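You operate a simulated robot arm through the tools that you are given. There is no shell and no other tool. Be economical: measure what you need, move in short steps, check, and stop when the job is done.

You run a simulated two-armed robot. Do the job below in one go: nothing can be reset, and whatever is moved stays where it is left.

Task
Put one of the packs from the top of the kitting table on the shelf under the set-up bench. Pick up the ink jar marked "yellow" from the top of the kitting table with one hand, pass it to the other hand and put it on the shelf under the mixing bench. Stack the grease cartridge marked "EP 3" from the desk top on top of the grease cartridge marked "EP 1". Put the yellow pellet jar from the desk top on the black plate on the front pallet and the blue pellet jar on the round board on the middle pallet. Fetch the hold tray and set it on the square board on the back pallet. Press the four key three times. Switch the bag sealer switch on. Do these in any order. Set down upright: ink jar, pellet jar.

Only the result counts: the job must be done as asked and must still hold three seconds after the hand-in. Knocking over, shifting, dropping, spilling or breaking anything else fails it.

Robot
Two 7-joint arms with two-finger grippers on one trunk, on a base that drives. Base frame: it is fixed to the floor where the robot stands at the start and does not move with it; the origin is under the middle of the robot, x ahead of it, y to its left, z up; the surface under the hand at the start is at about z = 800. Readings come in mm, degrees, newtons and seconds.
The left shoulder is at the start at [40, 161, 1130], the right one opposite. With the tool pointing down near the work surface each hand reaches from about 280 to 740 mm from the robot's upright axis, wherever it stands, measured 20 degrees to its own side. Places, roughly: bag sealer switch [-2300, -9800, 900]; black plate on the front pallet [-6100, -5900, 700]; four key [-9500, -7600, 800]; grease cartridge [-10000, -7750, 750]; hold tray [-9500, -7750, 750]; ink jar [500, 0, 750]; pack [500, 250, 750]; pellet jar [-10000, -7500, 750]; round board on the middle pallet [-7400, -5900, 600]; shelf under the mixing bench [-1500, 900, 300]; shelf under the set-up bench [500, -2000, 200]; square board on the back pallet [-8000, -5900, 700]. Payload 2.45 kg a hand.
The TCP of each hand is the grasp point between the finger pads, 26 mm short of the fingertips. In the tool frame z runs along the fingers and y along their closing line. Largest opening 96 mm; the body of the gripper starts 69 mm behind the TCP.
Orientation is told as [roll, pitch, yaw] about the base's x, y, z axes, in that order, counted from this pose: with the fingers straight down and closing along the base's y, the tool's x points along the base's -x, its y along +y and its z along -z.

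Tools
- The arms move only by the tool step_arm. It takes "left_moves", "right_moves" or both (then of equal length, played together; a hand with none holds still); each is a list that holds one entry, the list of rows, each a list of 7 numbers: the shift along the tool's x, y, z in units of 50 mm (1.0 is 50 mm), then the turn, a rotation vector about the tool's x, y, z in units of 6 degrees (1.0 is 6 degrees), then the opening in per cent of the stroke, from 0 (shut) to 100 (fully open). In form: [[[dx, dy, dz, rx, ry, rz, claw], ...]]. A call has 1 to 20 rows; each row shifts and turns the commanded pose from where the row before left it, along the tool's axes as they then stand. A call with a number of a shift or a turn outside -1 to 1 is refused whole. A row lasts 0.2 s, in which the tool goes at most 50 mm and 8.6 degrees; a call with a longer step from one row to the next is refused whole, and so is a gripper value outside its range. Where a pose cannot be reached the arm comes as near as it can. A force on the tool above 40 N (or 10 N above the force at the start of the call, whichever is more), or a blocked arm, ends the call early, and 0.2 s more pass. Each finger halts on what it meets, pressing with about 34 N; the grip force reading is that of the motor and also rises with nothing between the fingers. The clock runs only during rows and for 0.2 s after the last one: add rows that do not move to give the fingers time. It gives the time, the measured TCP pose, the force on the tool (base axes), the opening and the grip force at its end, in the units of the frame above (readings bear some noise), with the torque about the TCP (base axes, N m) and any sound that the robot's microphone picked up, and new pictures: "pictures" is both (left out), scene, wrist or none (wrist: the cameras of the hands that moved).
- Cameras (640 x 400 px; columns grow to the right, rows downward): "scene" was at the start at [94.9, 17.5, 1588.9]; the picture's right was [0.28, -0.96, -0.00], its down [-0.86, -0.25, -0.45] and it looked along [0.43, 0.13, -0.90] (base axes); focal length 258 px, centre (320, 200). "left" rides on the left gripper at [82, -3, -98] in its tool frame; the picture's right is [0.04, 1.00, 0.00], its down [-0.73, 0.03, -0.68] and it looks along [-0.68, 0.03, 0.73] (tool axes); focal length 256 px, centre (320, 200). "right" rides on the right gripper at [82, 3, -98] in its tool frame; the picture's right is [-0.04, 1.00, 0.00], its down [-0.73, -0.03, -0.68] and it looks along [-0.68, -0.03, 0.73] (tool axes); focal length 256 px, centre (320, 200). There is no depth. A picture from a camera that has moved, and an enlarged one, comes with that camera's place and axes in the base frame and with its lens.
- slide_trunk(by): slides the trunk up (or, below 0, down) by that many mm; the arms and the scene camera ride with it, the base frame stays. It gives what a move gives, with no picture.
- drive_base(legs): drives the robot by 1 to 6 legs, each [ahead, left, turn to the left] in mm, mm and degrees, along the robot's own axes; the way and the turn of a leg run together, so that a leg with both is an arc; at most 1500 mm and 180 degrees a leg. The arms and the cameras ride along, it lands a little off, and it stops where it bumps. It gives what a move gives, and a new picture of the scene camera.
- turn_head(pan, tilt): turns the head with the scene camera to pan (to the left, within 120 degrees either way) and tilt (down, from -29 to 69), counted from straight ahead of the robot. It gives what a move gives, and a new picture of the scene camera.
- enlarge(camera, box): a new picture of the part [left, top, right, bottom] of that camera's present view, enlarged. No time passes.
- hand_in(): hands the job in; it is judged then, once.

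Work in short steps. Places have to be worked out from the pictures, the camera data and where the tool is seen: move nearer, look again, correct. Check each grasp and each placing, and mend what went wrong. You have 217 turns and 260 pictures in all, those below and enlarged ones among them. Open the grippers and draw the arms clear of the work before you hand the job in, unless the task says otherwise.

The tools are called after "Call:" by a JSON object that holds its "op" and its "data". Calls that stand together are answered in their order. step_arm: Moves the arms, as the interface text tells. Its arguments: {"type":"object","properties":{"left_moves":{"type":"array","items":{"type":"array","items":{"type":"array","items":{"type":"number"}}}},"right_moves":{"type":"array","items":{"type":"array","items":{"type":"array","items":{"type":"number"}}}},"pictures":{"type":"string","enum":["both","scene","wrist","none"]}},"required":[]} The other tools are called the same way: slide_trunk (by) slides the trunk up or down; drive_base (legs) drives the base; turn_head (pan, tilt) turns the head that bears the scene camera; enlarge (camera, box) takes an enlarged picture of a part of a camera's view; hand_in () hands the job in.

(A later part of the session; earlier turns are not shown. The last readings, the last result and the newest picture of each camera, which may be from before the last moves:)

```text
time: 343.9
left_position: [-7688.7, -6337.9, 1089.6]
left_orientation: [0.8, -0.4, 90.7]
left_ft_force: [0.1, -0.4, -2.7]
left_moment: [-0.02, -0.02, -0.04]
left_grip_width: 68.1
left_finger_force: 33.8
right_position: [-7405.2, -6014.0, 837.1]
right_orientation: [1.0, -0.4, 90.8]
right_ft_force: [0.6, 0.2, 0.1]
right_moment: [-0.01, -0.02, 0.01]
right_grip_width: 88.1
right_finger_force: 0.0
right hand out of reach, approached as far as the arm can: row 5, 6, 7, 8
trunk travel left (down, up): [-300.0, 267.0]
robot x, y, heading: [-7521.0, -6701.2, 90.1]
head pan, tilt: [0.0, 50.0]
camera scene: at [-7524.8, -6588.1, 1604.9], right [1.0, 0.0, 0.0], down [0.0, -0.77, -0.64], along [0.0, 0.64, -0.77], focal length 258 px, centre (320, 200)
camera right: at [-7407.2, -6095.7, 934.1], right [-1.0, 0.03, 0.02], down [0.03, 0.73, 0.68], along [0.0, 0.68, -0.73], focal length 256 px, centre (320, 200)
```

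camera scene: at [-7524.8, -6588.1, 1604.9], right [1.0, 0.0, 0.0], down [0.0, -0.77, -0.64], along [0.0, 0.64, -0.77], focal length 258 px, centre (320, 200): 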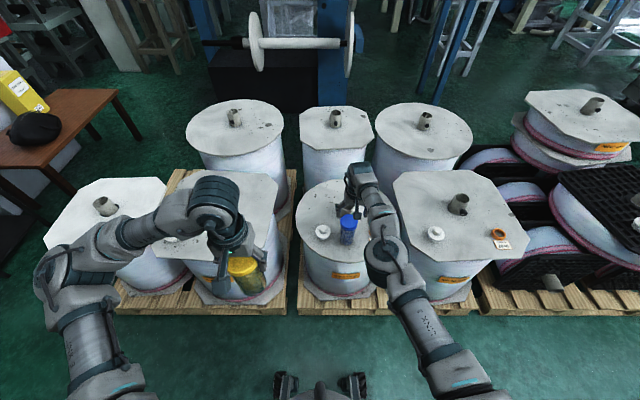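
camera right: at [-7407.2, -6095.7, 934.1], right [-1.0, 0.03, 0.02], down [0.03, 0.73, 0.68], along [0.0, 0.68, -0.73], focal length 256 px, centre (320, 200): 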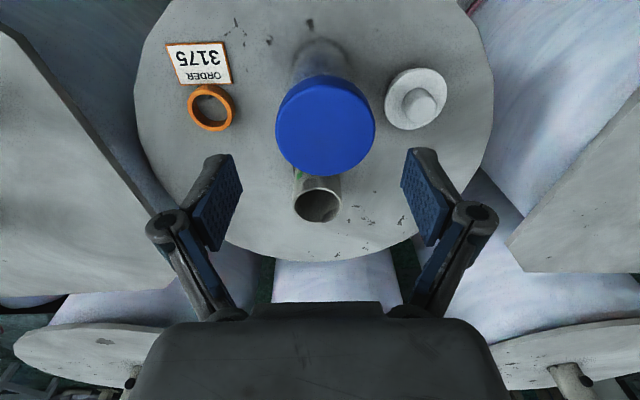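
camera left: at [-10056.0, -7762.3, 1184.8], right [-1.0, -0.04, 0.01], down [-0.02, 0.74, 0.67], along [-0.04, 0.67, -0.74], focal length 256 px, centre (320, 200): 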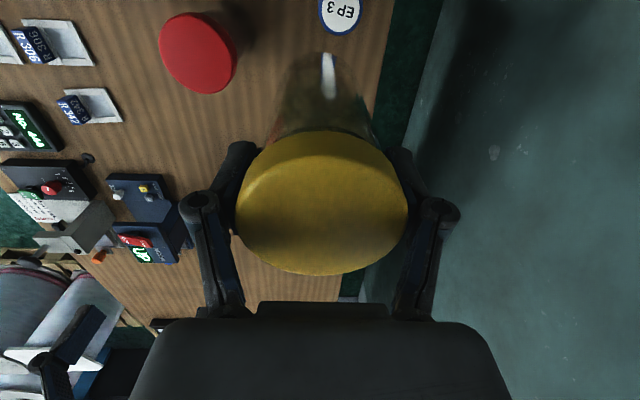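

The blue jar stands upright on the round board. I'll retract the right arm and move east toward the front pallet.

Call:
{"op": "step_arm", "data": {"right_moves": [[[0, 0, -0.8, 0, 0, 0, 92], [0.2, 0, -0.8, 0, 0, 0, 92], [0.5, 0, -0.7, 0, 0, 0, 92], [0.7, 0, -0.6, 0, 0, 0, 92], [0.8, 0, -0.5, 0, 0, 0, 92], [0.8, 0, -0.3, 0, 0, 0, 92], [0.8, 0, 0, 0, 0, 0, 92], [0, 0, 0, 0, 0, 0, 92]]], "pictures": "none"}}

Call:
{"op": "drive_base", "data": {"legs": [[0, -900, 0]]}}

Call:
{"op": "turn_head", "data": {"pan": -25, "tilt": 40}}

```text
time: 345.7
left_position: [-7692.7, -6337.5, 1088.5]
left_orientation: [0.7, -0.4, 90.5]
left_ft_force: [0.5, 0.7, -3.9]
left_moment: [0.0, -0.01, -0.02]
left_grip_width: 67.6
left_finger_force: 33.9
right_position: [-7406.6, -6167.1, 1020.2]
right_orientation: [1.0, -0.6, 90.4]
right_ft_force: [0.8, 0.6, 0.8]
right_moment: [-0.01, -0.01, -0.02]
right_grip_width: 88.2
right_finger_force: 0.0
right hand out of reach, approached as far as the arm can: row 1, 2, 3, 4
trunk travel left (down, up): [-300.0, 267.0]
robot x, y, heading: [-7527.0, -6701.5, 90.1]
head pan, tilt: [0.0, 50.0]
```

```text
time: 350.5
left_position: [-6791.3, -6336.4, 1089.7]
left_orientation: [0.8, -0.4, 90.7]
left_ft_force: [0.3, 0.2, -3.4]
left_moment: [0.0, -0.02, -0.01]
left_grip_width: 67.7
left_finger_force: 34.6
right_position: [-6506.1, -6164.5, 1019.3]
right_orientation: [1.0, -0.5, 90.6]
right_ft_force: [-0.4, -0.2, 0.3]
right_moment: [0.04, -0.01, -0.03]
right_grip_width: 88.5
right_finger_force: 0.0
trunk travel left (down, up): [-300.0, 267.0]
robot x, y, heading: [-6623.1, -6699.7, 90.0]
head pan, tilt: [0.0, 50.0]
camera scene: at [-6625.0, -6586.7, 1605.0], right [1.0, 0.0, 0.0], down [0.0, -0.77, -0.64], along [0.0, 0.64, -0.77], focal length 258 px, centre (320, 200)
```

scene: 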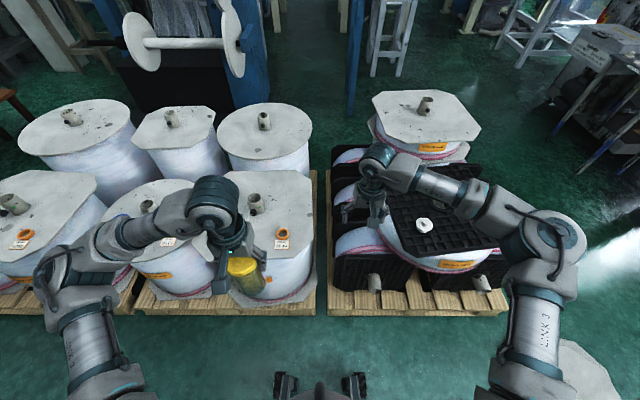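

```text
time: 351.4
left_position: [-6790.7, -6340.1, 1091.6]
left_orientation: [1.0, -0.7, 90.7]
left_ft_force: [-0.1, 0.0, -3.7]
left_moment: [-0.02, 0.0, -0.02]
left_grip_width: 68.1
left_finger_force: 34.2
right_position: [-6504.5, -6167.8, 1022.4]
right_orientation: [0.9, -0.8, 90.6]
right_ft_force: [-0.1, -0.1, -0.1]
right_moment: [-0.01, -0.01, 0.0]
right_grip_width: 88.4
right_finger_force: 0.1
trunk travel left (down, up): [-300.0, 267.0]
robot x, y, heading: [-6618.5, -6700.2, 90.2]
head pan, tilt: [-25.0, 40.0]
camera scene: at [-6587.8, -6586.6, 1619.2], right [0.91, -0.42, 0.0], down [-0.27, -0.59, -0.76], along [0.32, 0.69, -0.65], focal length 258 px, centre (320, 200)
```

scene: 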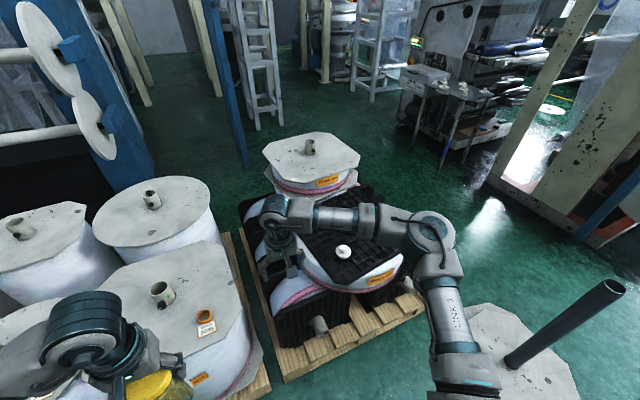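

Call:
{"op": "enlarge", "data": {"camera": "scene", "box": [230, 170, 430, 300]}}

Call:
{"op": "enlarge", "data": {"camera": "right", "box": [0, 0, 640, 400]}}

```text
3.08 times, centred on (330, 235) of scene
camera zoom: at [-6587.8, -6586.6, 1619.2], right [0.91, -0.42, 0.0], down [-0.27, -0.59, -0.76], along [0.32, 0.69, -0.65], focal length 792 px, centre (289, 92)
```

zoom: 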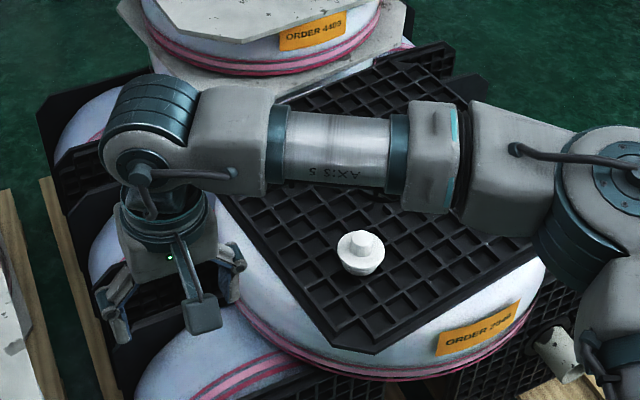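

```text
1.00 times, centred on (320, 200) of right (not enlarged: the box is as wide or as high as the picture)
camera zoom: at [-6505.9, -6250.7, 1118.9], right [-1.0, 0.03, 0.02], down [0.03, 0.72, 0.69], along [0.01, 0.69, -0.72], focal length 256 px, centre (320, 200)
```

zoom: 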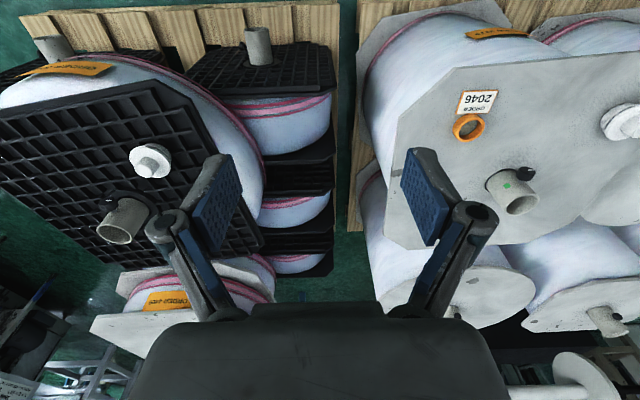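

The plate is a grid of about 400×400 mm centred near (-6100,-5900), with a knob near (-6190,-5990) and a core at its centre. I'll aim for its left part, about (-6240,-5912), so I'll move to x≈-6200, y≈-6460.

Call:
{"op": "drive_base", "data": {"legs": [[0, -420, 0], [240, 0, 0]]}}

Call:
{"op": "turn_head", "data": {"pan": 0, "tilt": 55}}

Call:
{"op": "enlarge", "data": {"camera": "left", "box": [0, 0, 640, 400]}}

```text
time: 355.3
left_position: [-6373.5, -6099.0, 1090.4]
left_orientation: [0.8, -0.7, 90.8]
left_ft_force: [-1.2, -0.5, -3.2]
left_moment: [-0.04, 0.0, 0.01]
left_grip_width: 68.1
left_finger_force: 34.0
right_position: [-6088.2, -5926.4, 1022.2]
right_orientation: [1.0, -0.8, 90.7]
right_ft_force: [1.0, 0.3, 0.3]
right_moment: [-0.01, 0.0, 0.0]
right_grip_width: 88.6
right_finger_force: 0.0
trunk travel left (down, up): [-300.0, 267.0]
robot x, y, heading: [-6205.2, -6460.8, 90.5]
head pan, tilt: [-25.0, 40.0]
camera scene: at [-6171.8, -6346.1, 1619.4], right [0.91, -0.42, 0.0], down [-0.27, -0.59, -0.76], along [0.32, 0.69, -0.64], focal length 258 px, centre (320, 200)
```

scene: 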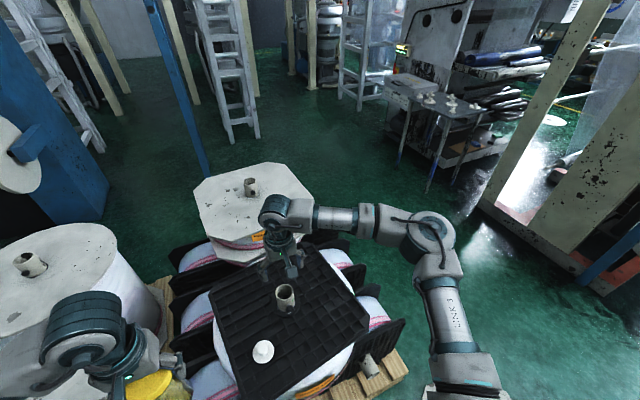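

```text
time: 356.2
left_position: [-6373.4, -6103.2, 1091.9]
left_orientation: [0.7, -0.8, 90.8]
left_ft_force: [-1.0, -0.4, -3.9]
left_moment: [-0.01, -0.01, -0.02]
left_grip_width: 67.8
left_finger_force: 34.0
right_position: [-6088.6, -5929.1, 1024.3]
right_orientation: [1.0, -1.0, 90.8]
right_ft_force: [0.4, 0.3, -0.4]
right_moment: [-0.01, 0.01, 0.0]
right_grip_width: 88.4
right_finger_force: 0.0
trunk travel left (down, up): [-300.0, 267.0]
robot x, y, heading: [-6207.8, -6453.0, 90.3]
head pan, tilt: [0.0, 55.0]
camera scene: at [-6206.0, -6350.7, 1598.6], right [1.0, 0.01, 0.0], down [0.01, -0.82, -0.57], along [0.0, 0.57, -0.82], focal length 258 px, centre (320, 200)
```

scene: 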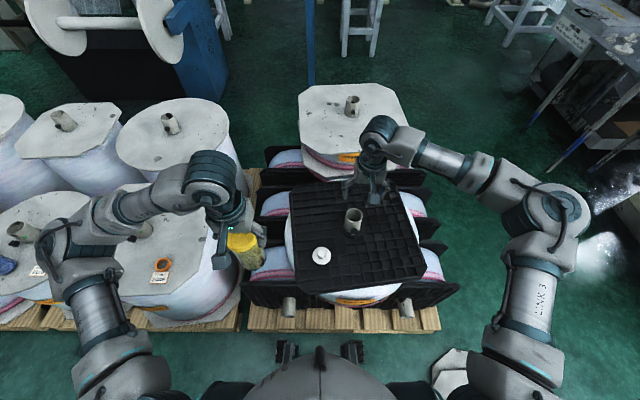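

```text
1.00 times, centred on (320, 200) of left (not enlarged: the box is as wide or as high as the picture)
camera zoom: at [-6368.0, -6185.1, 1190.1], right [-1.0, -0.06, 0.01], down [-0.03, 0.72, 0.69], along [-0.05, 0.69, -0.72], focal length 256 px, centre (320, 200)
```

zoom: 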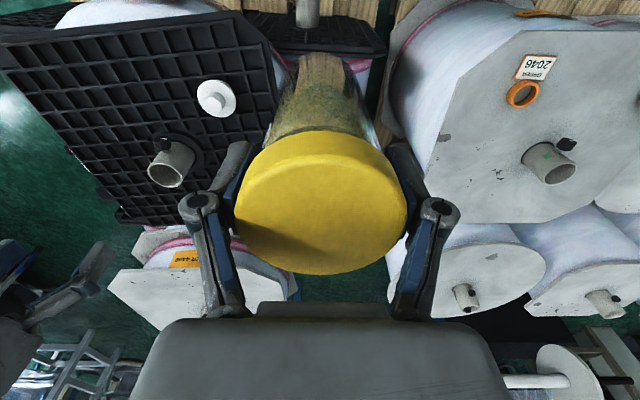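

I'll aim for (-6245,-5860): left-back of the knob, about 125 mm from it and 69 mm inside the plate edge. First I'll pull the right hand out of the way, then move the left over.

Call:
{"op": "step_arm", "data": {"right_moves": [[[0.8, -0.2, 0, 0, 0, 0, 92], [0.8, -0.2, 0, 0, 0, 0, 92], [0.8, -0.2, 0, 0, 0, 0, 92], [0.8, -0.2, 0, 0, 0, 0, 92], [0, 0, 0, 0, 0, 0, 92], [0, 0, 0, 0, 0, 0, 92], [0, 0, 0, 0, 0, 0, 92], [0, 0, 0, 0, 0, 0, 92], [0, 0, 0, 0, 0, 0, 92], [0, 0, 0, 0, 0, 0, 92], [0, 0, 0, 0, 0, 0, 92]]], "left_moves": [[[0, 0, 0, 0, 0, 0, 0], [0, 0, 0, 0, 0, 0, 0], [0, 0, 0, 0, 0, 0, 0], [0, 0, 0, 0, 0, 0, 0], [-0.804, -0.44, 0, 0, 0, 0, 0], [-0.804, -0.44, 0, 0, 0, 0, 0], [-0.804, -0.44, 0, 0, 0, 0, 0], [-0.804, -0.44, 0, 0, 0, 0, 0], [-0.804, -0.44, 0, 0, 0, 0, 0], [-0.804, -0.44, 0, 0, 0, 0, 0], [0, 0, 0, 0, 0, 0, 0]]], "pictures": "scene"}}

Call:
{"op": "enlarge", "data": {"camera": "left", "box": [0, 0, 640, 400]}}

```text
time: 358.6
left_position: [-6243.5, -5859.3, 1094.4]
left_orientation: [1.0, -1.0, 90.8]
left_ft_force: [-0.1, -0.1, -3.3]
left_moment: [-0.01, 0.01, 0.01]
left_grip_width: 67.8
left_finger_force: 34.3
right_position: [-6044.0, -6090.9, 1020.5]
right_orientation: [1.1, -1.0, 90.8]
right_ft_force: [-0.4, -0.7, 0.8]
right_moment: [0.0, 0.02, -0.01]
right_grip_width: 88.5
right_finger_force: 0.1
trunk travel left (down, up): [-300.0, 267.0]
robot x, y, heading: [-6201.0, -6455.7, 90.4]
head pan, tilt: [0.0, 55.0]
camera scene: at [-6200.4, -6350.1, 1598.5], right [1.0, 0.01, 0.0], down [0.0, -0.82, -0.57], along [-0.01, 0.57, -0.82], focal length 258 px, centre (320, 200)
```

scene: 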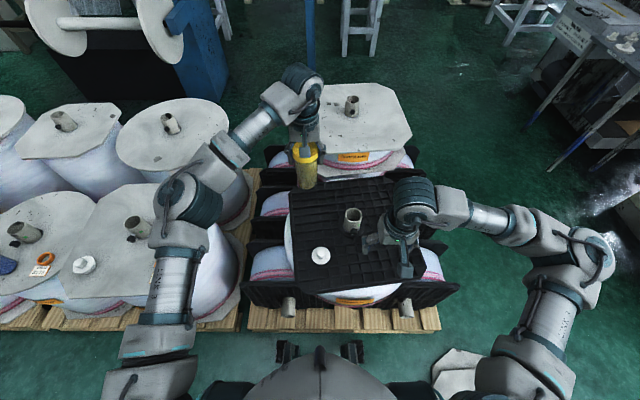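

```text
1.00 times, centred on (320, 200) of left (not enlarged: the box is as wide or as high as the picture)
camera zoom: at [-6238.1, -5941.6, 1192.2], right [-1.0, -0.05, 0.02], down [-0.03, 0.72, 0.69], along [-0.05, 0.69, -0.72], focal length 256 px, centre (320, 200)
```

zoom: 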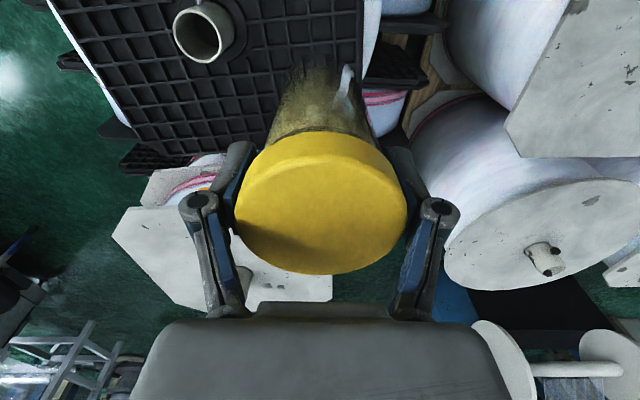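

The drop point is on the plate, well inside the edges. I'll descend, slowing near the expected height.

Call:
{"op": "step_arm", "data": {"left_moves": [[[0, 0, 0.9, 0, 0, 0, 0], [0, 0, 0.9, 0, 0, 0, 0], [0, 0, 0.9, 0, 0, 0, 0], [0, 0, 0.7, 0, 0, 0, 0], [0, 0, 0.2, 0, 0, 0, 0], [0, 0, 0.1, 0, 0, 0, 0], [0, 0, 0.1, 0, 0, 0, 0], [0, 0, 0.1, 0, 0, 0, 0], [0, 0, 0, 0, 0, 0, 0]]], "pictures": "wrist"}}

Call:
{"op": "enlarge", "data": {"camera": "scene", "box": [250, 130, 410, 310]}}

```text
time: 360.6
left_position: [-6245.5, -5855.9, 898.6]
left_orientation: [0.8, -0.8, 90.9]
left_ft_force: [-0.5, 0.4, -3.8]
left_moment: [-0.01, 0.0, 0.0]
left_grip_width: 67.7
left_finger_force: 33.9
right_position: [-6043.7, -6089.3, 1020.2]
right_orientation: [1.0, -1.0, 90.9]
right_ft_force: [0.0, 0.4, 0.2]
right_moment: [0.01, 0.01, 0.03]
right_grip_width: 88.4
right_finger_force: 0.1
trunk travel left (down, up): [-300.0, 267.0]
robot x, y, heading: [-6205.5, -6458.3, 90.4]
head pan, tilt: [0.0, 55.0]
camera left: at [-6240.5, -5938.6, 996.3], right [-1.0, -0.06, 0.02], down [-0.03, 0.72, 0.69], along [-0.05, 0.69, -0.72], focal length 256 px, centre (320, 200)
```

left: 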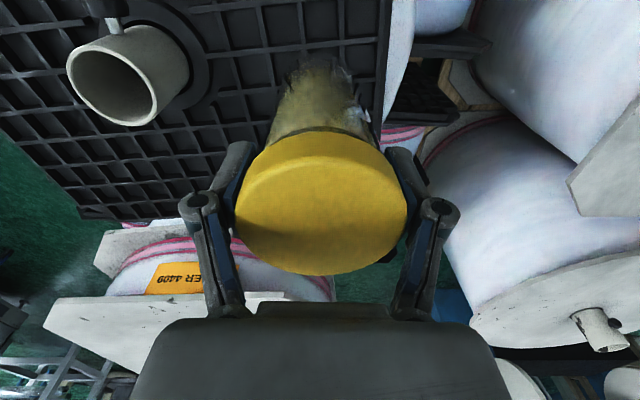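

```text
2.22 times, centred on (330, 220) of scene
camera zoom: at [-6202.6, -6349.6, 1598.5], right [1.0, 0.01, 0.0], down [0.01, -0.82, -0.57], along [-0.01, 0.57, -0.82], focal length 572 px, centre (298, 156)
```

zoom: 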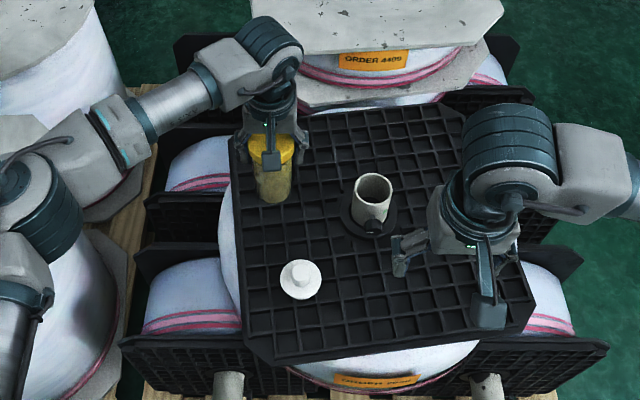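

Call:
{"op": "step_arm", "data": {"left_moves": [[[0, 0, 0.2, 0, 0, 0, 0], [0, 0, 0.2, 0, 0, 0, 0], [0, 0, 0.1, 0, 0, 0, 0], [0, 0, 0.1, 0, 0, 0, 0], [0, 0, 0.1, 0, 0, 0, 0], [0, 0, 0.08, 0, 0, 0, 0], [0, 0, 0.08, 0, 0, 0, 0], [0, 0, 0, 0, 0, 0, 0]]], "pictures": "none"}}

Call:
{"op": "enlarge", "data": {"camera": "scene", "box": [270, 150, 370, 270]}}

```text
time: 362.4
left_position: [-6245.7, -5854.9, 855.0]
left_orientation: [1.0, -0.8, 90.8]
left_ft_force: [-0.2, 0.4, -3.6]
left_moment: [0.0, -0.01, -0.02]
left_grip_width: 68.3
left_finger_force: 33.7
right_position: [-6043.8, -6089.9, 1020.5]
right_orientation: [1.1, -1.0, 90.8]
right_ft_force: [-0.3, -0.4, 0.1]
right_moment: [-0.01, -0.01, -0.03]
right_grip_width: 88.5
right_finger_force: 0.1
trunk travel left (down, up): [-300.0, 267.0]
robot x, y, heading: [-6203.5, -6459.2, 90.3]
head pan, tilt: [0.0, 55.0]
```

```text
3.33 times, centred on (320, 210) of scene
camera zoom: at [-6202.6, -6349.7, 1598.5], right [1.0, 0.01, 0.0], down [0.01, -0.82, -0.57], along [-0.01, 0.57, -0.82], focal length 858 px, centre (320, 167)
```

zoom: 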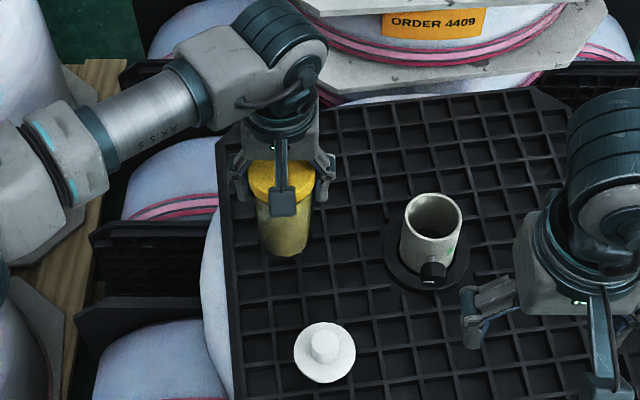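

Call:
{"op": "step_arm", "data": {"left_moves": [[[0, 0, 0.12, 0, 0, 0, 0], [0, 0, 0.12, 0, 0, 0, 0], [0, 0, 0.1, 0, 0, 0, 0], [0, 0, 0.08, 0, 0, 0, 0], [0, 0, 0.08, 0, 0, 0, 0], [0, 0, 0.08, 0, 0, 0, 0], [0, 0, 0.08, 0, 0, 0, 0], [0, 0, 0, 0, 0, 0, 0]]], "pictures": "none"}}

```text
time: 364.2
left_position: [-6246.2, -5854.7, 823.0]
left_orientation: [0.8, -0.9, 90.8]
left_ft_force: [0.0, -0.3, -2.8]
left_moment: [-0.02, 0.02, -0.01]
left_grip_width: 68.1
left_finger_force: 34.8
right_position: [-6044.3, -6089.6, 1020.5]
right_orientation: [1.1, -1.1, 90.8]
right_ft_force: [-0.2, -0.5, -0.1]
right_moment: [-0.02, 0.02, -0.05]
right_grip_width: 88.1
right_finger_force: 0.1
trunk travel left (down, up): [-300.0, 267.0]
robot x, y, heading: [-6197.4, -6458.0, 90.5]
head pan, tilt: [0.0, 55.0]
```

Call:
{"op": "step_arm", "data": {"left_moves": [[[0, 0, 0.1, 0, 0, 0, 0], [0, 0, 0.08, 0, 0, 0, 0], [0, 0, 0.08, 0, 0, 0, 0], [0, 0, 0.08, 0, 0, 0, 0], [0, 0, 0.08, 0, 0, 0, 0], [0, 0, 0.08, 0, 0, 0, 0], [0, 0, 0, 0, 0, 0, 0]]], "pictures": "none"}}

Call:
{"op": "enlarge", "data": {"camera": "scene", "box": [270, 150, 370, 270]}}

```text
time: 365.2
left_position: [-6246.1, -5854.0, 813.5]
left_orientation: [0.6, -1.3, 90.9]
left_ft_force: [-2.5, -5.9, 18.3]
left_moment: [-0.62, -0.08, 0.0]
left_grip_width: 67.9
left_finger_force: 34.1
right_position: [-6044.6, -6091.3, 1021.3]
right_orientation: [1.0, -1.1, 90.8]
right_ft_force: [0.2, 0.8, 0.3]
right_moment: [-0.01, 0.03, 0.0]
right_grip_width: 88.2
right_finger_force: 0.0
trunk travel left (down, up): [-300.0, 267.0]
robot x, y, heading: [-6201.2, -6457.5, 90.2]
head pan, tilt: [0.0, 55.0]
stopped in row 4 (left hand): the force on the tool passed its limit at 42 N (the readings are from after the stop); the commanded pose is now the measured one
```

```text
3.33 times, centred on (320, 210) of scene
camera zoom: at [-6203.1, -6352.4, 1598.5], right [1.0, 0.01, 0.0], down [0.01, -0.82, -0.57], along [0.0, 0.57, -0.82], focal length 858 px, centre (320, 167)
```

zoom: 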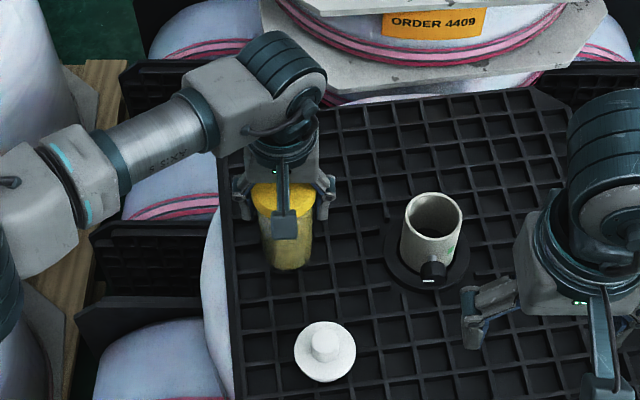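

The jar rests on the plate. I'll open and rise straight up.

Call:
{"op": "step_arm", "data": {"left_moves": [[[0, 0, -0.05, 0, 0.1, 0, 0], [0, 0, 0, 0, 0, 0, 78], [0, 0, 0, 0, 0, 0, 88], [0, 0, 0, 0, 0, 0, 95], [0, 0, -0.4, 0, 0, 0, 95], [0, 0, -0.6, 0, 0, 0, 95], [0, 0, -0.9, 0, 0, 0, 95], [0, 0, -0.9, 0, 0, 0, 95], [0, 0, -0.9, 0, 0, 0, 95], [0, 0, 0, 0, 0, 0, 95]]], "pictures": "wrist"}}

Call:
{"op": "enlarge", "data": {"camera": "scene", "box": [250, 130, 410, 310]}}

```text
time: 367.4
left_position: [-6243.4, -5856.4, 999.5]
left_orientation: [0.6, -0.6, 90.8]
left_ft_force: [0.0, 0.2, -0.3]
left_moment: [0.01, -0.02, 0.01]
left_grip_width: 91.0
left_finger_force: 0.1
right_position: [-6043.8, -6091.5, 1020.5]
right_orientation: [1.1, -1.1, 90.8]
right_ft_force: [0.1, 0.5, 0.3]
right_moment: [0.03, -0.02, 0.0]
right_grip_width: 88.3
right_finger_force: 0.0
trunk travel left (down, up): [-300.0, 267.0]
robot x, y, heading: [-6205.2, -6457.3, 90.3]
head pan, tilt: [0.0, 55.0]
camera left: at [-6239.0, -5938.6, 1098.1], right [-1.0, -0.06, 0.01], down [-0.03, 0.73, 0.69], along [-0.05, 0.69, -0.73], focal length 256 px, centre (320, 200)
```

left: 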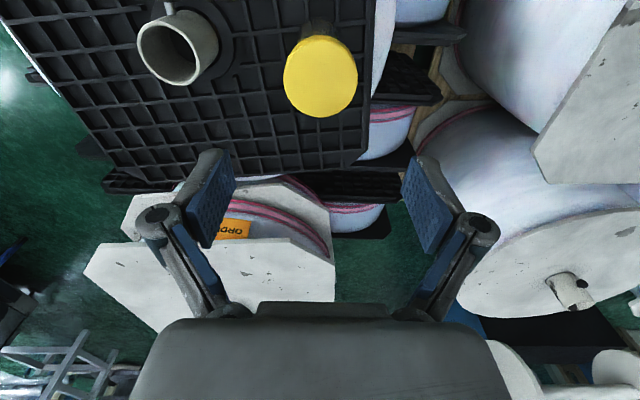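

```text
2.22 times, centred on (330, 220) of scene
camera zoom: at [-6202.4, -6349.7, 1598.4], right [1.0, 0.01, 0.0], down [0.01, -0.82, -0.57], along [-0.01, 0.57, -0.82], focal length 572 px, centre (298, 156)
```

zoom: 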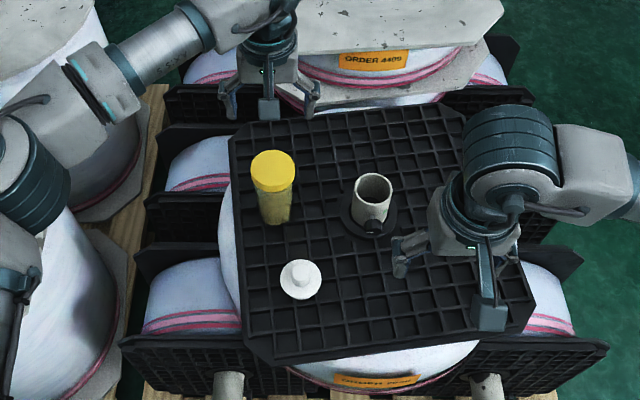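

The yellow jar is upright on the black plate. I'll retract the left arm and return to the desk along the same route.

Call:
{"op": "step_arm", "data": {"left_moves": [[[0, 0, -0.6, 0, 0, 0, 100], [0.7, 0.5, -0.3, 0, 0, 0, 100], [0.7, 0.5, -0.2, 0, 0, 0, 100], [0.7, 0.5, 0, 0, 0, 0, 100], [0.7, 0.5, 0, 0, 0, 0, 100], [0, 0, 0, 0, 0, 0, 100]]], "pictures": "none"}}

Call:
{"op": "drive_base", "data": {"legs": [[-240, 0, 0], [0, 1300, 0], [0, 1260, 0], [-1000, 0, 0], [-940, 0, 0], [0, 1000, 0]]}}

```text
time: 368.8
left_position: [-6341.7, -5997.7, 1054.0]
left_orientation: [0.7, -0.6, 90.9]
left_ft_force: [-0.3, 0.0, -0.2]
left_moment: [-0.02, 0.05, 0.0]
left_grip_width: 96.0
left_finger_force: 0.0
right_position: [-6045.5, -6090.5, 1019.8]
right_orientation: [1.1, -1.1, 90.8]
right_ft_force: [-0.4, 0.1, 1.4]
right_moment: [0.03, -0.01, 0.0]
right_grip_width: 88.2
right_finger_force: 0.1
trunk travel left (down, up): [-300.0, 267.0]
robot x, y, heading: [-6201.1, -6457.6, 90.3]
head pan, tilt: [0.0, 55.0]
```

```text
time: 396.7
left_position: [-9843.6, -8263.1, 1054.4]
left_orientation: [0.8, -0.7, 92.4]
left_ft_force: [-0.5, 0.0, -0.1]
left_moment: [0.01, 0.01, 0.06]
left_grip_width: 96.1
left_finger_force: 0.1
right_position: [-9543.9, -8348.7, 1021.4]
right_orientation: [1.2, -1.1, 92.2]
right_ft_force: [0.5, -0.3, 0.0]
right_moment: [0.02, -0.01, -0.01]
right_grip_width: 88.2
right_finger_force: 0.1
trunk travel left (down, up): [-300.0, 267.0]
robot x, y, heading: [-9692.7, -8716.7, 91.7]
head pan, tilt: [0.0, 55.0]
camera scene: at [-9695.3, -8612.0, 1598.6], right [1.0, 0.03, 0.0], down [0.03, -0.82, -0.57], along [-0.02, 0.57, -0.82], focal length 258 px, centre (320, 200)
```

scene: 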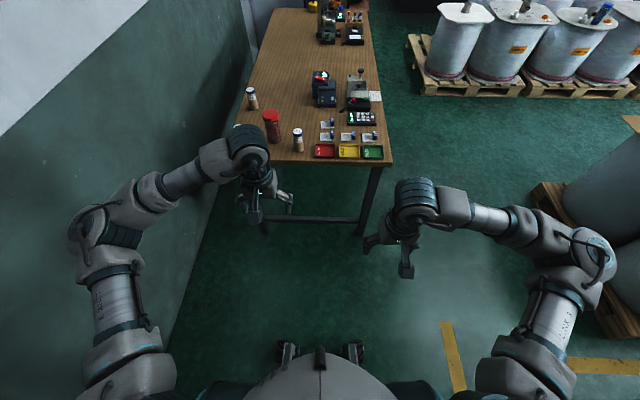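

Back near the desk. I'll correct the heading and drive in.

Call:
{"op": "drive_base", "data": {"legs": [[640, 30, -1.7]]}}

Call:
{"op": "turn_head", "data": {"pan": 15, "tilt": 60}}

```text
time: 400.3
left_position: [-9868.7, -7615.0, 1057.1]
left_orientation: [0.8, -0.9, 90.5]
left_ft_force: [-0.6, 0.2, -0.2]
left_moment: [-0.01, 0.03, 0.02]
left_grip_width: 96.2
left_finger_force: 0.0
right_position: [-9571.9, -7709.2, 1022.6]
right_orientation: [1.1, -1.3, 90.4]
right_ft_force: [0.1, 0.8, 0.2]
right_moment: [0.03, 0.03, 0.03]
right_grip_width: 88.3
right_finger_force: 0.1
trunk travel left (down, up): [-300.0, 267.0]
robot x, y, heading: [-9736.6, -8070.2, 90.1]
head pan, tilt: [0.0, 55.0]
camera scene: at [-9733.8, -7964.4, 1598.7], right [1.0, 0.0, 0.0], down [0.0, -0.82, -0.57], along [0.0, 0.57, -0.82], focal length 258 px, centre (320, 200)
```

scene: 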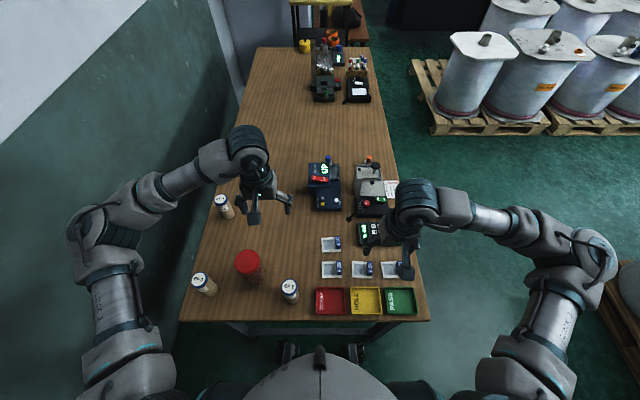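

```text
time: 401.0
left_position: [-9870.7, -7617.0, 1056.5]
left_orientation: [0.6, -1.1, 90.5]
left_ft_force: [-0.4, 0.3, -0.1]
left_moment: [0.01, -0.03, 0.01]
left_grip_width: 96.0
left_finger_force: 0.0
right_position: [-9573.4, -7711.8, 1023.9]
right_orientation: [1.1, -1.4, 90.4]
right_ft_force: [0.2, 0.2, 0.5]
right_moment: [0.02, -0.02, 0.03]
right_grip_width: 88.1
right_finger_force: 0.0
trunk travel left (down, up): [-300.0, 267.0]
robot x, y, heading: [-9732.8, -8074.5, 89.7]
head pan, tilt: [15.0, 60.0]
camera scene: at [-9752.1, -7972.0, 1592.6], right [0.97, 0.26, 0.0], down [0.22, -0.84, -0.5], along [-0.13, 0.48, -0.87], focal length 258 px, centre (320, 200)
```

scene: 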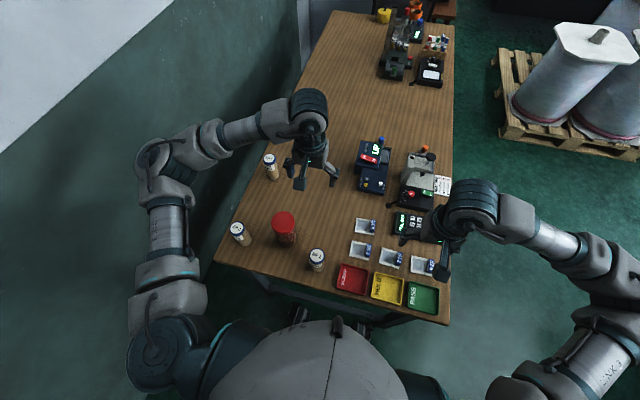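

Left hand goes above EP 3 at about (-10083,-7740).

Call:
{"op": "step_arm", "data": {"left_moves": [[[0.49, 0.84, 0, 0, 0, 0, 100], [0.49, 0.84, 0, 0, 0, 0, 100], [0.49, 0.84, 0.2, 0, 0, 0, 100], [0.49, 0.84, 0.3, 0, 0, 0, 100], [0.49, 0.84, 0.2, 0, 0, 0, 100], [0, 0, 0, 0, 0, 0, 100]]], "pictures": "both"}}

```text
refused: row 4 steps farther than a row can; nothing moved
```

Call:
{"op": "step_arm", "data": {"left_moves": [[[0.41, 0.7, 0.1, 0, 0, 0, 100], [0.41, 0.7, 0.1, 0, 0, 0, 100], [0.41, 0.7, 0.1, 0, 0, 0, 100], [0.41, 0.7, 0.1, 0, 0, 0, 100], [0.41, 0.7, 0.2, 0, 0, 0, 100], [0.41, 0.7, 0.4, 0, 0, 0, 100], [0, 0, 0, 0, 0, 0, 100]]], "pictures": "both"}}

```text
time: 402.6
left_position: [-10080.7, -7739.7, 1006.1]
left_orientation: [0.7, -1.0, 90.6]
left_ft_force: [1.4, 0.0, -0.2]
left_moment: [-0.03, 0.02, -0.06]
left_grip_width: 96.2
left_finger_force: 0.0
right_position: [-9574.0, -7711.4, 1022.9]
right_orientation: [1.0, -1.4, 90.5]
right_ft_force: [0.0, 0.5, -0.3]
right_moment: [-0.03, 0.01, -0.01]
right_grip_width: 88.3
right_finger_force: 0.1
trunk travel left (down, up): [-300.0, 267.0]
robot x, y, heading: [-9733.7, -8071.0, 90.1]
head pan, tilt: [15.0, 60.0]
camera scene: at [-9755.6, -7972.3, 1592.5], right [0.97, 0.26, 0.0], down [0.23, -0.84, -0.5], along [-0.13, 0.48, -0.87], focal length 258 px, centre (320, 200)
camera left: at [-10076.8, -7822.5, 1103.9], right [-1.0, -0.05, 0.01], down [-0.03, 0.72, 0.69], along [-0.04, 0.69, -0.72], focal length 256 px, centre (320, 200)
```

scene: 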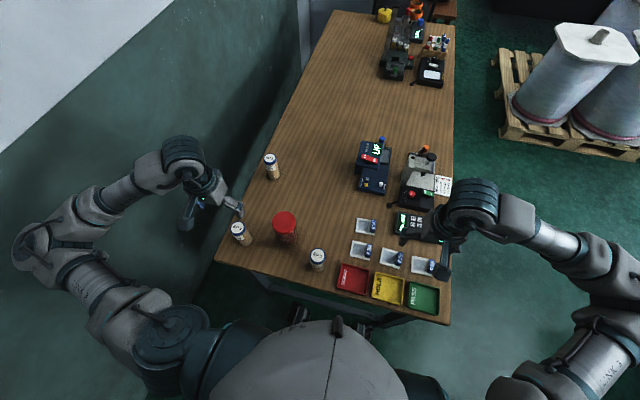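
left: 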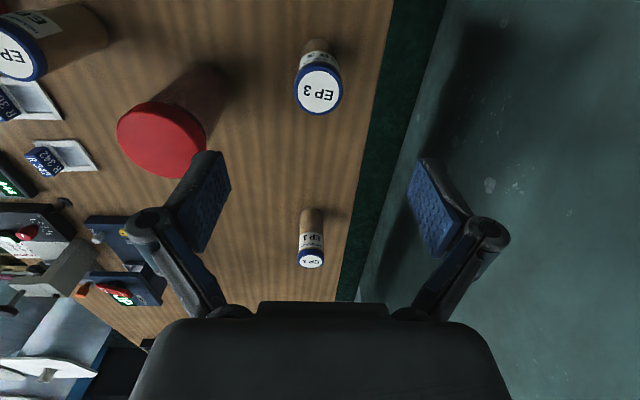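

EP 3's top is at about (-10082,-7731,862). I'll align and descend to z≈836, then close.

Call:
{"op": "step_arm", "data": {"left_moves": [[[-0.16, 0.02, 0.5, 0, 0.15, 0, 100], [0, 0, 0.8, 0, 0, 0, 100], [0, 0, 0.8, 0, 0, 0, 100], [0, 0, 0.8, 0, 0, 0, 100], [0, 0, 0.5, 0, 0, 0, 100], [0, 0, 0, 0, 0, 0, 100]]], "pictures": "wrist"}}

```text
time: 404.0
left_position: [-10083.0, -7732.2, 837.0]
left_orientation: [0.7, -0.2, 90.5]
left_ft_force: [-0.6, -0.3, -0.7]
left_moment: [0.01, 0.01, 0.03]
left_grip_width: 96.0
left_finger_force: 0.2
right_position: [-9574.5, -7710.4, 1023.8]
right_orientation: [1.1, -1.5, 90.4]
right_ft_force: [0.2, 0.1, -0.7]
right_moment: [0.02, 0.0, -0.02]
right_grip_width: 88.2
right_finger_force: 0.0
trunk travel left (down, up): [-300.0, 267.0]
robot x, y, heading: [-9733.2, -8071.0, 89.8]
head pan, tilt: [15.0, 60.0]
camera left: at [-10079.9, -7814.3, 935.4], right [-1.0, -0.05, 0.01], down [-0.03, 0.73, 0.68], along [-0.04, 0.68, -0.73], focal length 256 px, centre (320, 200)
```

left: 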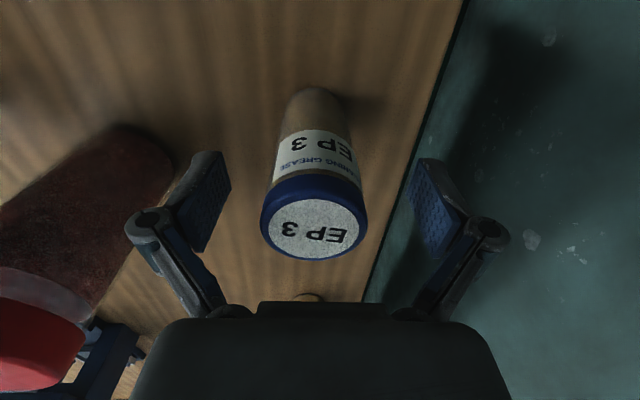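

Call:
{"op": "step_arm", "data": {"left_moves": [[[0, -0.04, 0, 0, 0, 0, 70], [0, 0, 0, 0, 0, 0, 40], [0, 0, 0, 0, 0, 0, 0], [0, 0, 0, 0, 0, 0, 0], [0, 0, 0, 0, 0, 0, 0]]], "pictures": "wrist"}}

```text
time: 405.2
left_position: [-10081.9, -7734.5, 835.9]
left_orientation: [0.7, -0.2, 90.6]
left_ft_force: [0.9, 0.0, 1.2]
left_moment: [0.05, -0.08, -0.01]
left_grip_width: 44.4
left_finger_force: 34.0
right_position: [-9575.3, -7712.6, 1024.0]
right_orientation: [0.9, -1.5, 90.4]
right_ft_force: [0.1, -0.2, 0.4]
right_moment: [0.0, 0.02, -0.01]
right_grip_width: 88.4
right_finger_force: 0.0
trunk travel left (down, up): [-300.0, 267.0]
robot x, y, heading: [-9734.5, -8069.0, 90.3]
head pan, tilt: [15.0, 60.0]
camera left: at [-10077.5, -7814.0, 935.8], right [-1.0, -0.05, 0.01], down [-0.03, 0.73, 0.68], along [-0.04, 0.68, -0.73], focal length 256 px, centre (320, 200)
```

left: 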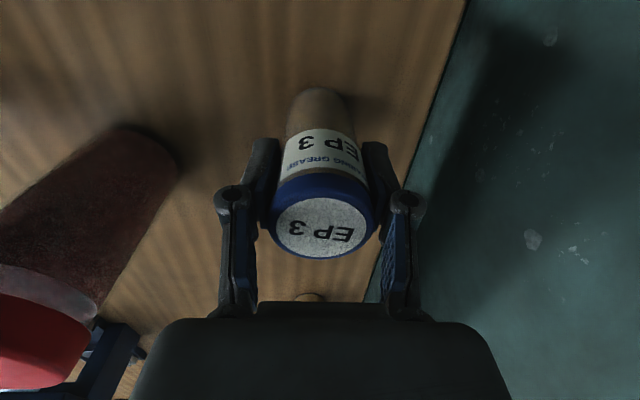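

EP 3 is gripped (44 mm) and its axis coincides with the TCP. I'll lift and carry it over EP 1 at about (-10080,-7452).

Call:
{"op": "step_arm", "data": {"left_moves": [[[0, 0, -0.5, 0, 0, 0, 0], [0, 0, -0.9, 0, 0, 0, 0], [0, 0, -0.9, 0, 0, 0, 0], [0, 0, -0.9, 0, 0, 0, 0], [-0.9, 0, -0.1, 0, 0, 0, 0], [-0.9, 0, 0, 0, 0, 0, 0], [-0.9, 0, 0, 0, 0, 0, 0], [-0.9, 0, 0, 0, 0, 0, 0], [-0.8, 0, 0, 0, 0, 0, 0], [-0.6, 0, 0, 0, 0, 0, 0], [0, 0, 0, 0, 0, 0, 0]]], "pictures": "both"}}

```text
time: 407.6
left_position: [-10082.7, -7483.5, 1003.7]
left_orientation: [0.7, -0.1, 90.5]
left_ft_force: [-0.4, 0.0, -1.4]
left_moment: [-0.04, 0.01, 0.02]
left_grip_width: 44.4
left_finger_force: 33.9
right_position: [-9574.1, -7712.0, 1024.2]
right_orientation: [1.0, -1.4, 90.5]
right_ft_force: [0.4, 0.1, 0.1]
right_moment: [0.03, 0.01, 0.0]
right_grip_width: 88.3
right_finger_force: 0.1
trunk travel left (down, up): [-300.0, 267.0]
robot x, y, heading: [-9733.0, -8072.1, 89.6]
head pan, tilt: [15.0, 60.0]
camera scene: at [-9753.5, -7971.8, 1592.6], right [0.97, 0.26, 0.0], down [0.23, -0.84, -0.5], along [-0.13, 0.48, -0.87], focal length 258 px, centre (320, 200)
camera left: at [-10077.8, -7563.8, 1101.6], right [-1.0, -0.05, 0.01], down [-0.03, 0.73, 0.68], along [-0.04, 0.68, -0.73], focal length 256 px, centre (320, 200)
```

scene: 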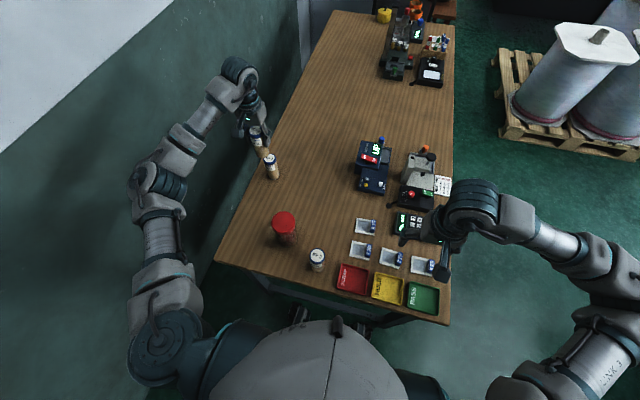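
left: 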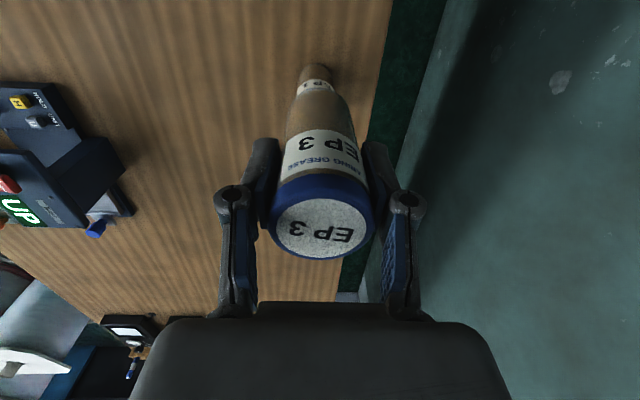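

Call:
{"op": "enlarge", "data": {"camera": "scene", "box": [230, 110, 310, 190]}}

Call:
{"op": "enlarge", "data": {"camera": "left", "box": [260, 40, 380, 140]}}

```text
5.00 times, centred on (270, 150) of scene
camera zoom: at [-9753.5, -7971.8, 1592.6], right [0.97, 0.26, 0.0], down [0.23, -0.84, -0.5], along [-0.13, 0.48, -0.87], focal length 1287 px, centre (570, 450)
```

zoom: 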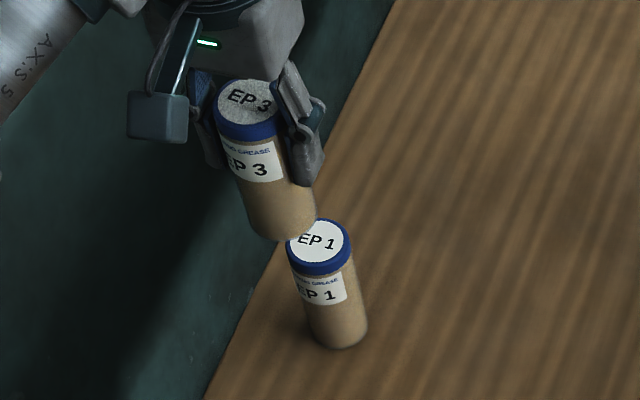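

```text
4.00 times, centred on (320, 90) of left
camera zoom: at [-10077.8, -7563.8, 1101.6], right [-1.0, -0.05, 0.01], down [-0.03, 0.73, 0.68], along [-0.04, 0.68, -0.73], focal length 1024 px, centre (320, 640)
```

zoom: 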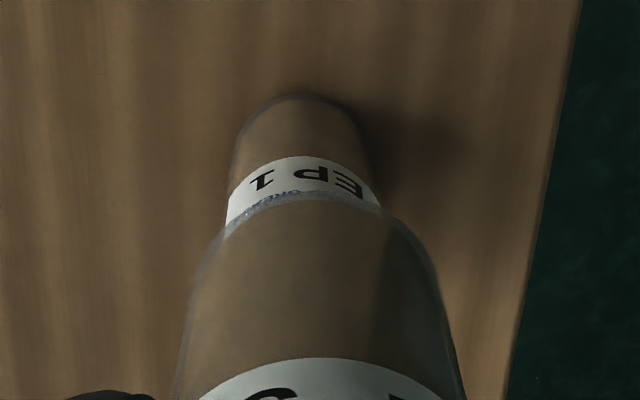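

Scene triangulation agrees well: EP 1's axis is near (-10082,-7451). I'll shift 32 mm forward and check alignment before lowering.

Call:
{"op": "step_arm", "data": {"left_moves": [[[-0.35, -0.015, 0, 0, 0, 0, 0], [-0.3, -0.015, 0.2, 0, 0, 0, 0], [0, 0, 0.3, 0, 0, 0, 0], [0, 0, 0.2, 0, 0, 0, 0], [0, 0, 0, 0, 0, 0, 0]]], "pictures": "none"}}

Call:
{"op": "enlarge", "data": {"camera": "scene", "box": [230, 110, 310, 190]}}

Call:
{"op": "enlarge", "data": {"camera": "left", "box": [260, 40, 380, 140]}}

```text
time: 408.8
left_position: [-10081.3, -7449.5, 968.2]
left_orientation: [0.7, -0.1, 90.5]
left_ft_force: [0.2, -0.2, -1.1]
left_moment: [-0.01, 0.03, 0.02]
left_grip_width: 44.5
left_finger_force: 33.7
right_position: [-9573.8, -7712.3, 1023.9]
right_orientation: [1.0, -1.6, 90.4]
right_ft_force: [0.1, 0.0, 0.3]
right_moment: [0.01, -0.01, 0.01]
right_grip_width: 88.6
right_finger_force: 0.0
trunk travel left (down, up): [-300.0, 267.0]
robot x, y, heading: [-9732.9, -8071.4, 90.2]
head pan, tilt: [15.0, 60.0]
```

```text
5.00 times, centred on (270, 150) of scene
camera zoom: at [-9753.5, -7971.2, 1592.5], right [0.97, 0.26, 0.0], down [0.23, -0.84, -0.5], along [-0.13, 0.48, -0.87], focal length 1287 px, centre (570, 450)
```

zoom: 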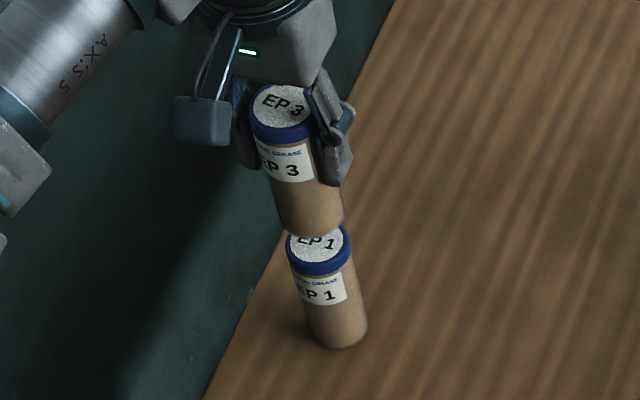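

```text
4.00 times, centred on (320, 90) of left
camera zoom: at [-10076.3, -7531.1, 1066.5], right [-1.0, -0.05, 0.01], down [-0.03, 0.73, 0.68], along [-0.04, 0.68, -0.73], focal length 1024 px, centre (320, 640)
```

zoom: 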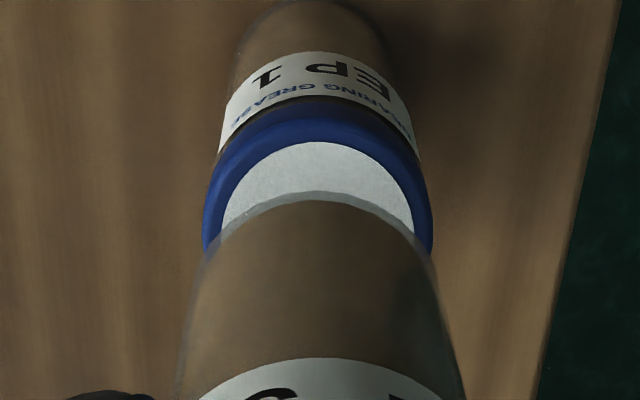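

Aligned within about 2 mm, with a gap of about 30 mm. I'll make a tiny correction and lower 24 mm, then re-check.

Call:
{"op": "step_arm", "data": {"left_moves": [[[0.04, 0, 0.2, 0, 0, 0, 0], [0, 0, 0.2, 0, 0, 0, 0], [0, 0, 0.08, 0, 0, 0, 0], [0, 0, 0, 0, 0, 0, 0]]], "pictures": "none"}}

Call:
{"op": "enlarge", "data": {"camera": "scene", "box": [230, 110, 310, 190]}}

Call:
{"op": "enlarge", "data": {"camera": "left", "box": [260, 40, 380, 140]}}

```text
time: 409.8
left_position: [-10080.3, -7451.3, 944.2]
left_orientation: [0.8, -0.2, 90.5]
left_ft_force: [-0.1, 0.0, -2.2]
left_moment: [0.01, -0.01, -0.01]
left_grip_width: 44.4
left_finger_force: 34.0
right_position: [-9573.2, -7712.0, 1023.6]
right_orientation: [1.0, -1.5, 90.3]
right_ft_force: [-0.2, -0.1, -0.5]
right_moment: [0.02, 0.0, -0.04]
right_grip_width: 88.1
right_finger_force: 0.0
trunk travel left (down, up): [-300.0, 267.0]
robot x, y, heading: [-9735.0, -8072.6, 90.2]
head pan, tilt: [15.0, 60.0]
```

```text
5.00 times, centred on (270, 150) of scene
camera zoom: at [-9753.6, -7971.1, 1592.5], right [0.97, 0.26, 0.0], down [0.23, -0.84, -0.5], along [-0.13, 0.48, -0.87], focal length 1287 px, centre (570, 450)
```

zoom: 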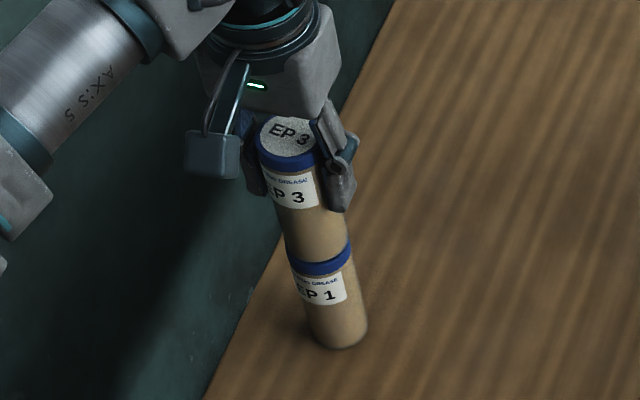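

```text
4.00 times, centred on (320, 90) of left
camera zoom: at [-10076.7, -7532.7, 1042.1], right [-1.0, -0.05, 0.01], down [-0.03, 0.73, 0.68], along [-0.04, 0.68, -0.73], focal length 1024 px, centre (320, 640)
```

zoom: 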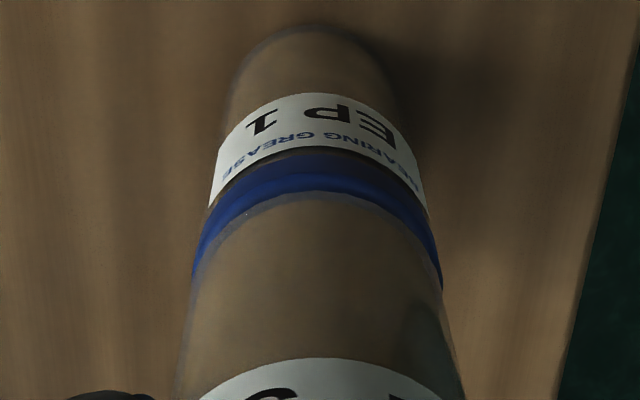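

Very close and aligned. I'll lower in 1.5 mm steps until contact.

Call:
{"op": "step_arm", "data": {"left_moves": [[[0, 0, 0.03, 0, 0, 0, 0], [0, 0, 0.03, 0, 0, 0, 0], [0, 0, 0.03, 0, 0, 0, 0], [0, 0, 0, 0, 0, 0, 0]]], "pictures": "none"}}

```text
time: 410.8
left_position: [-10081.1, -7452.5, 941.4]
left_orientation: [0.7, -0.4, 90.6]
left_ft_force: [-1.7, 2.1, 15.7]
left_moment: [0.12, 0.22, 0.03]
left_grip_width: 44.5
left_finger_force: 33.8
right_position: [-9572.8, -7712.3, 1024.3]
right_orientation: [1.2, -1.6, 90.4]
right_ft_force: [-0.3, 0.7, 0.1]
right_moment: [0.03, 0.03, -0.01]
right_grip_width: 88.3
right_finger_force: 0.0
trunk travel left (down, up): [-300.0, 267.0]
robot x, y, heading: [-9734.4, -8069.7, 90.0]
head pan, tilt: [15.0, 60.0]
```

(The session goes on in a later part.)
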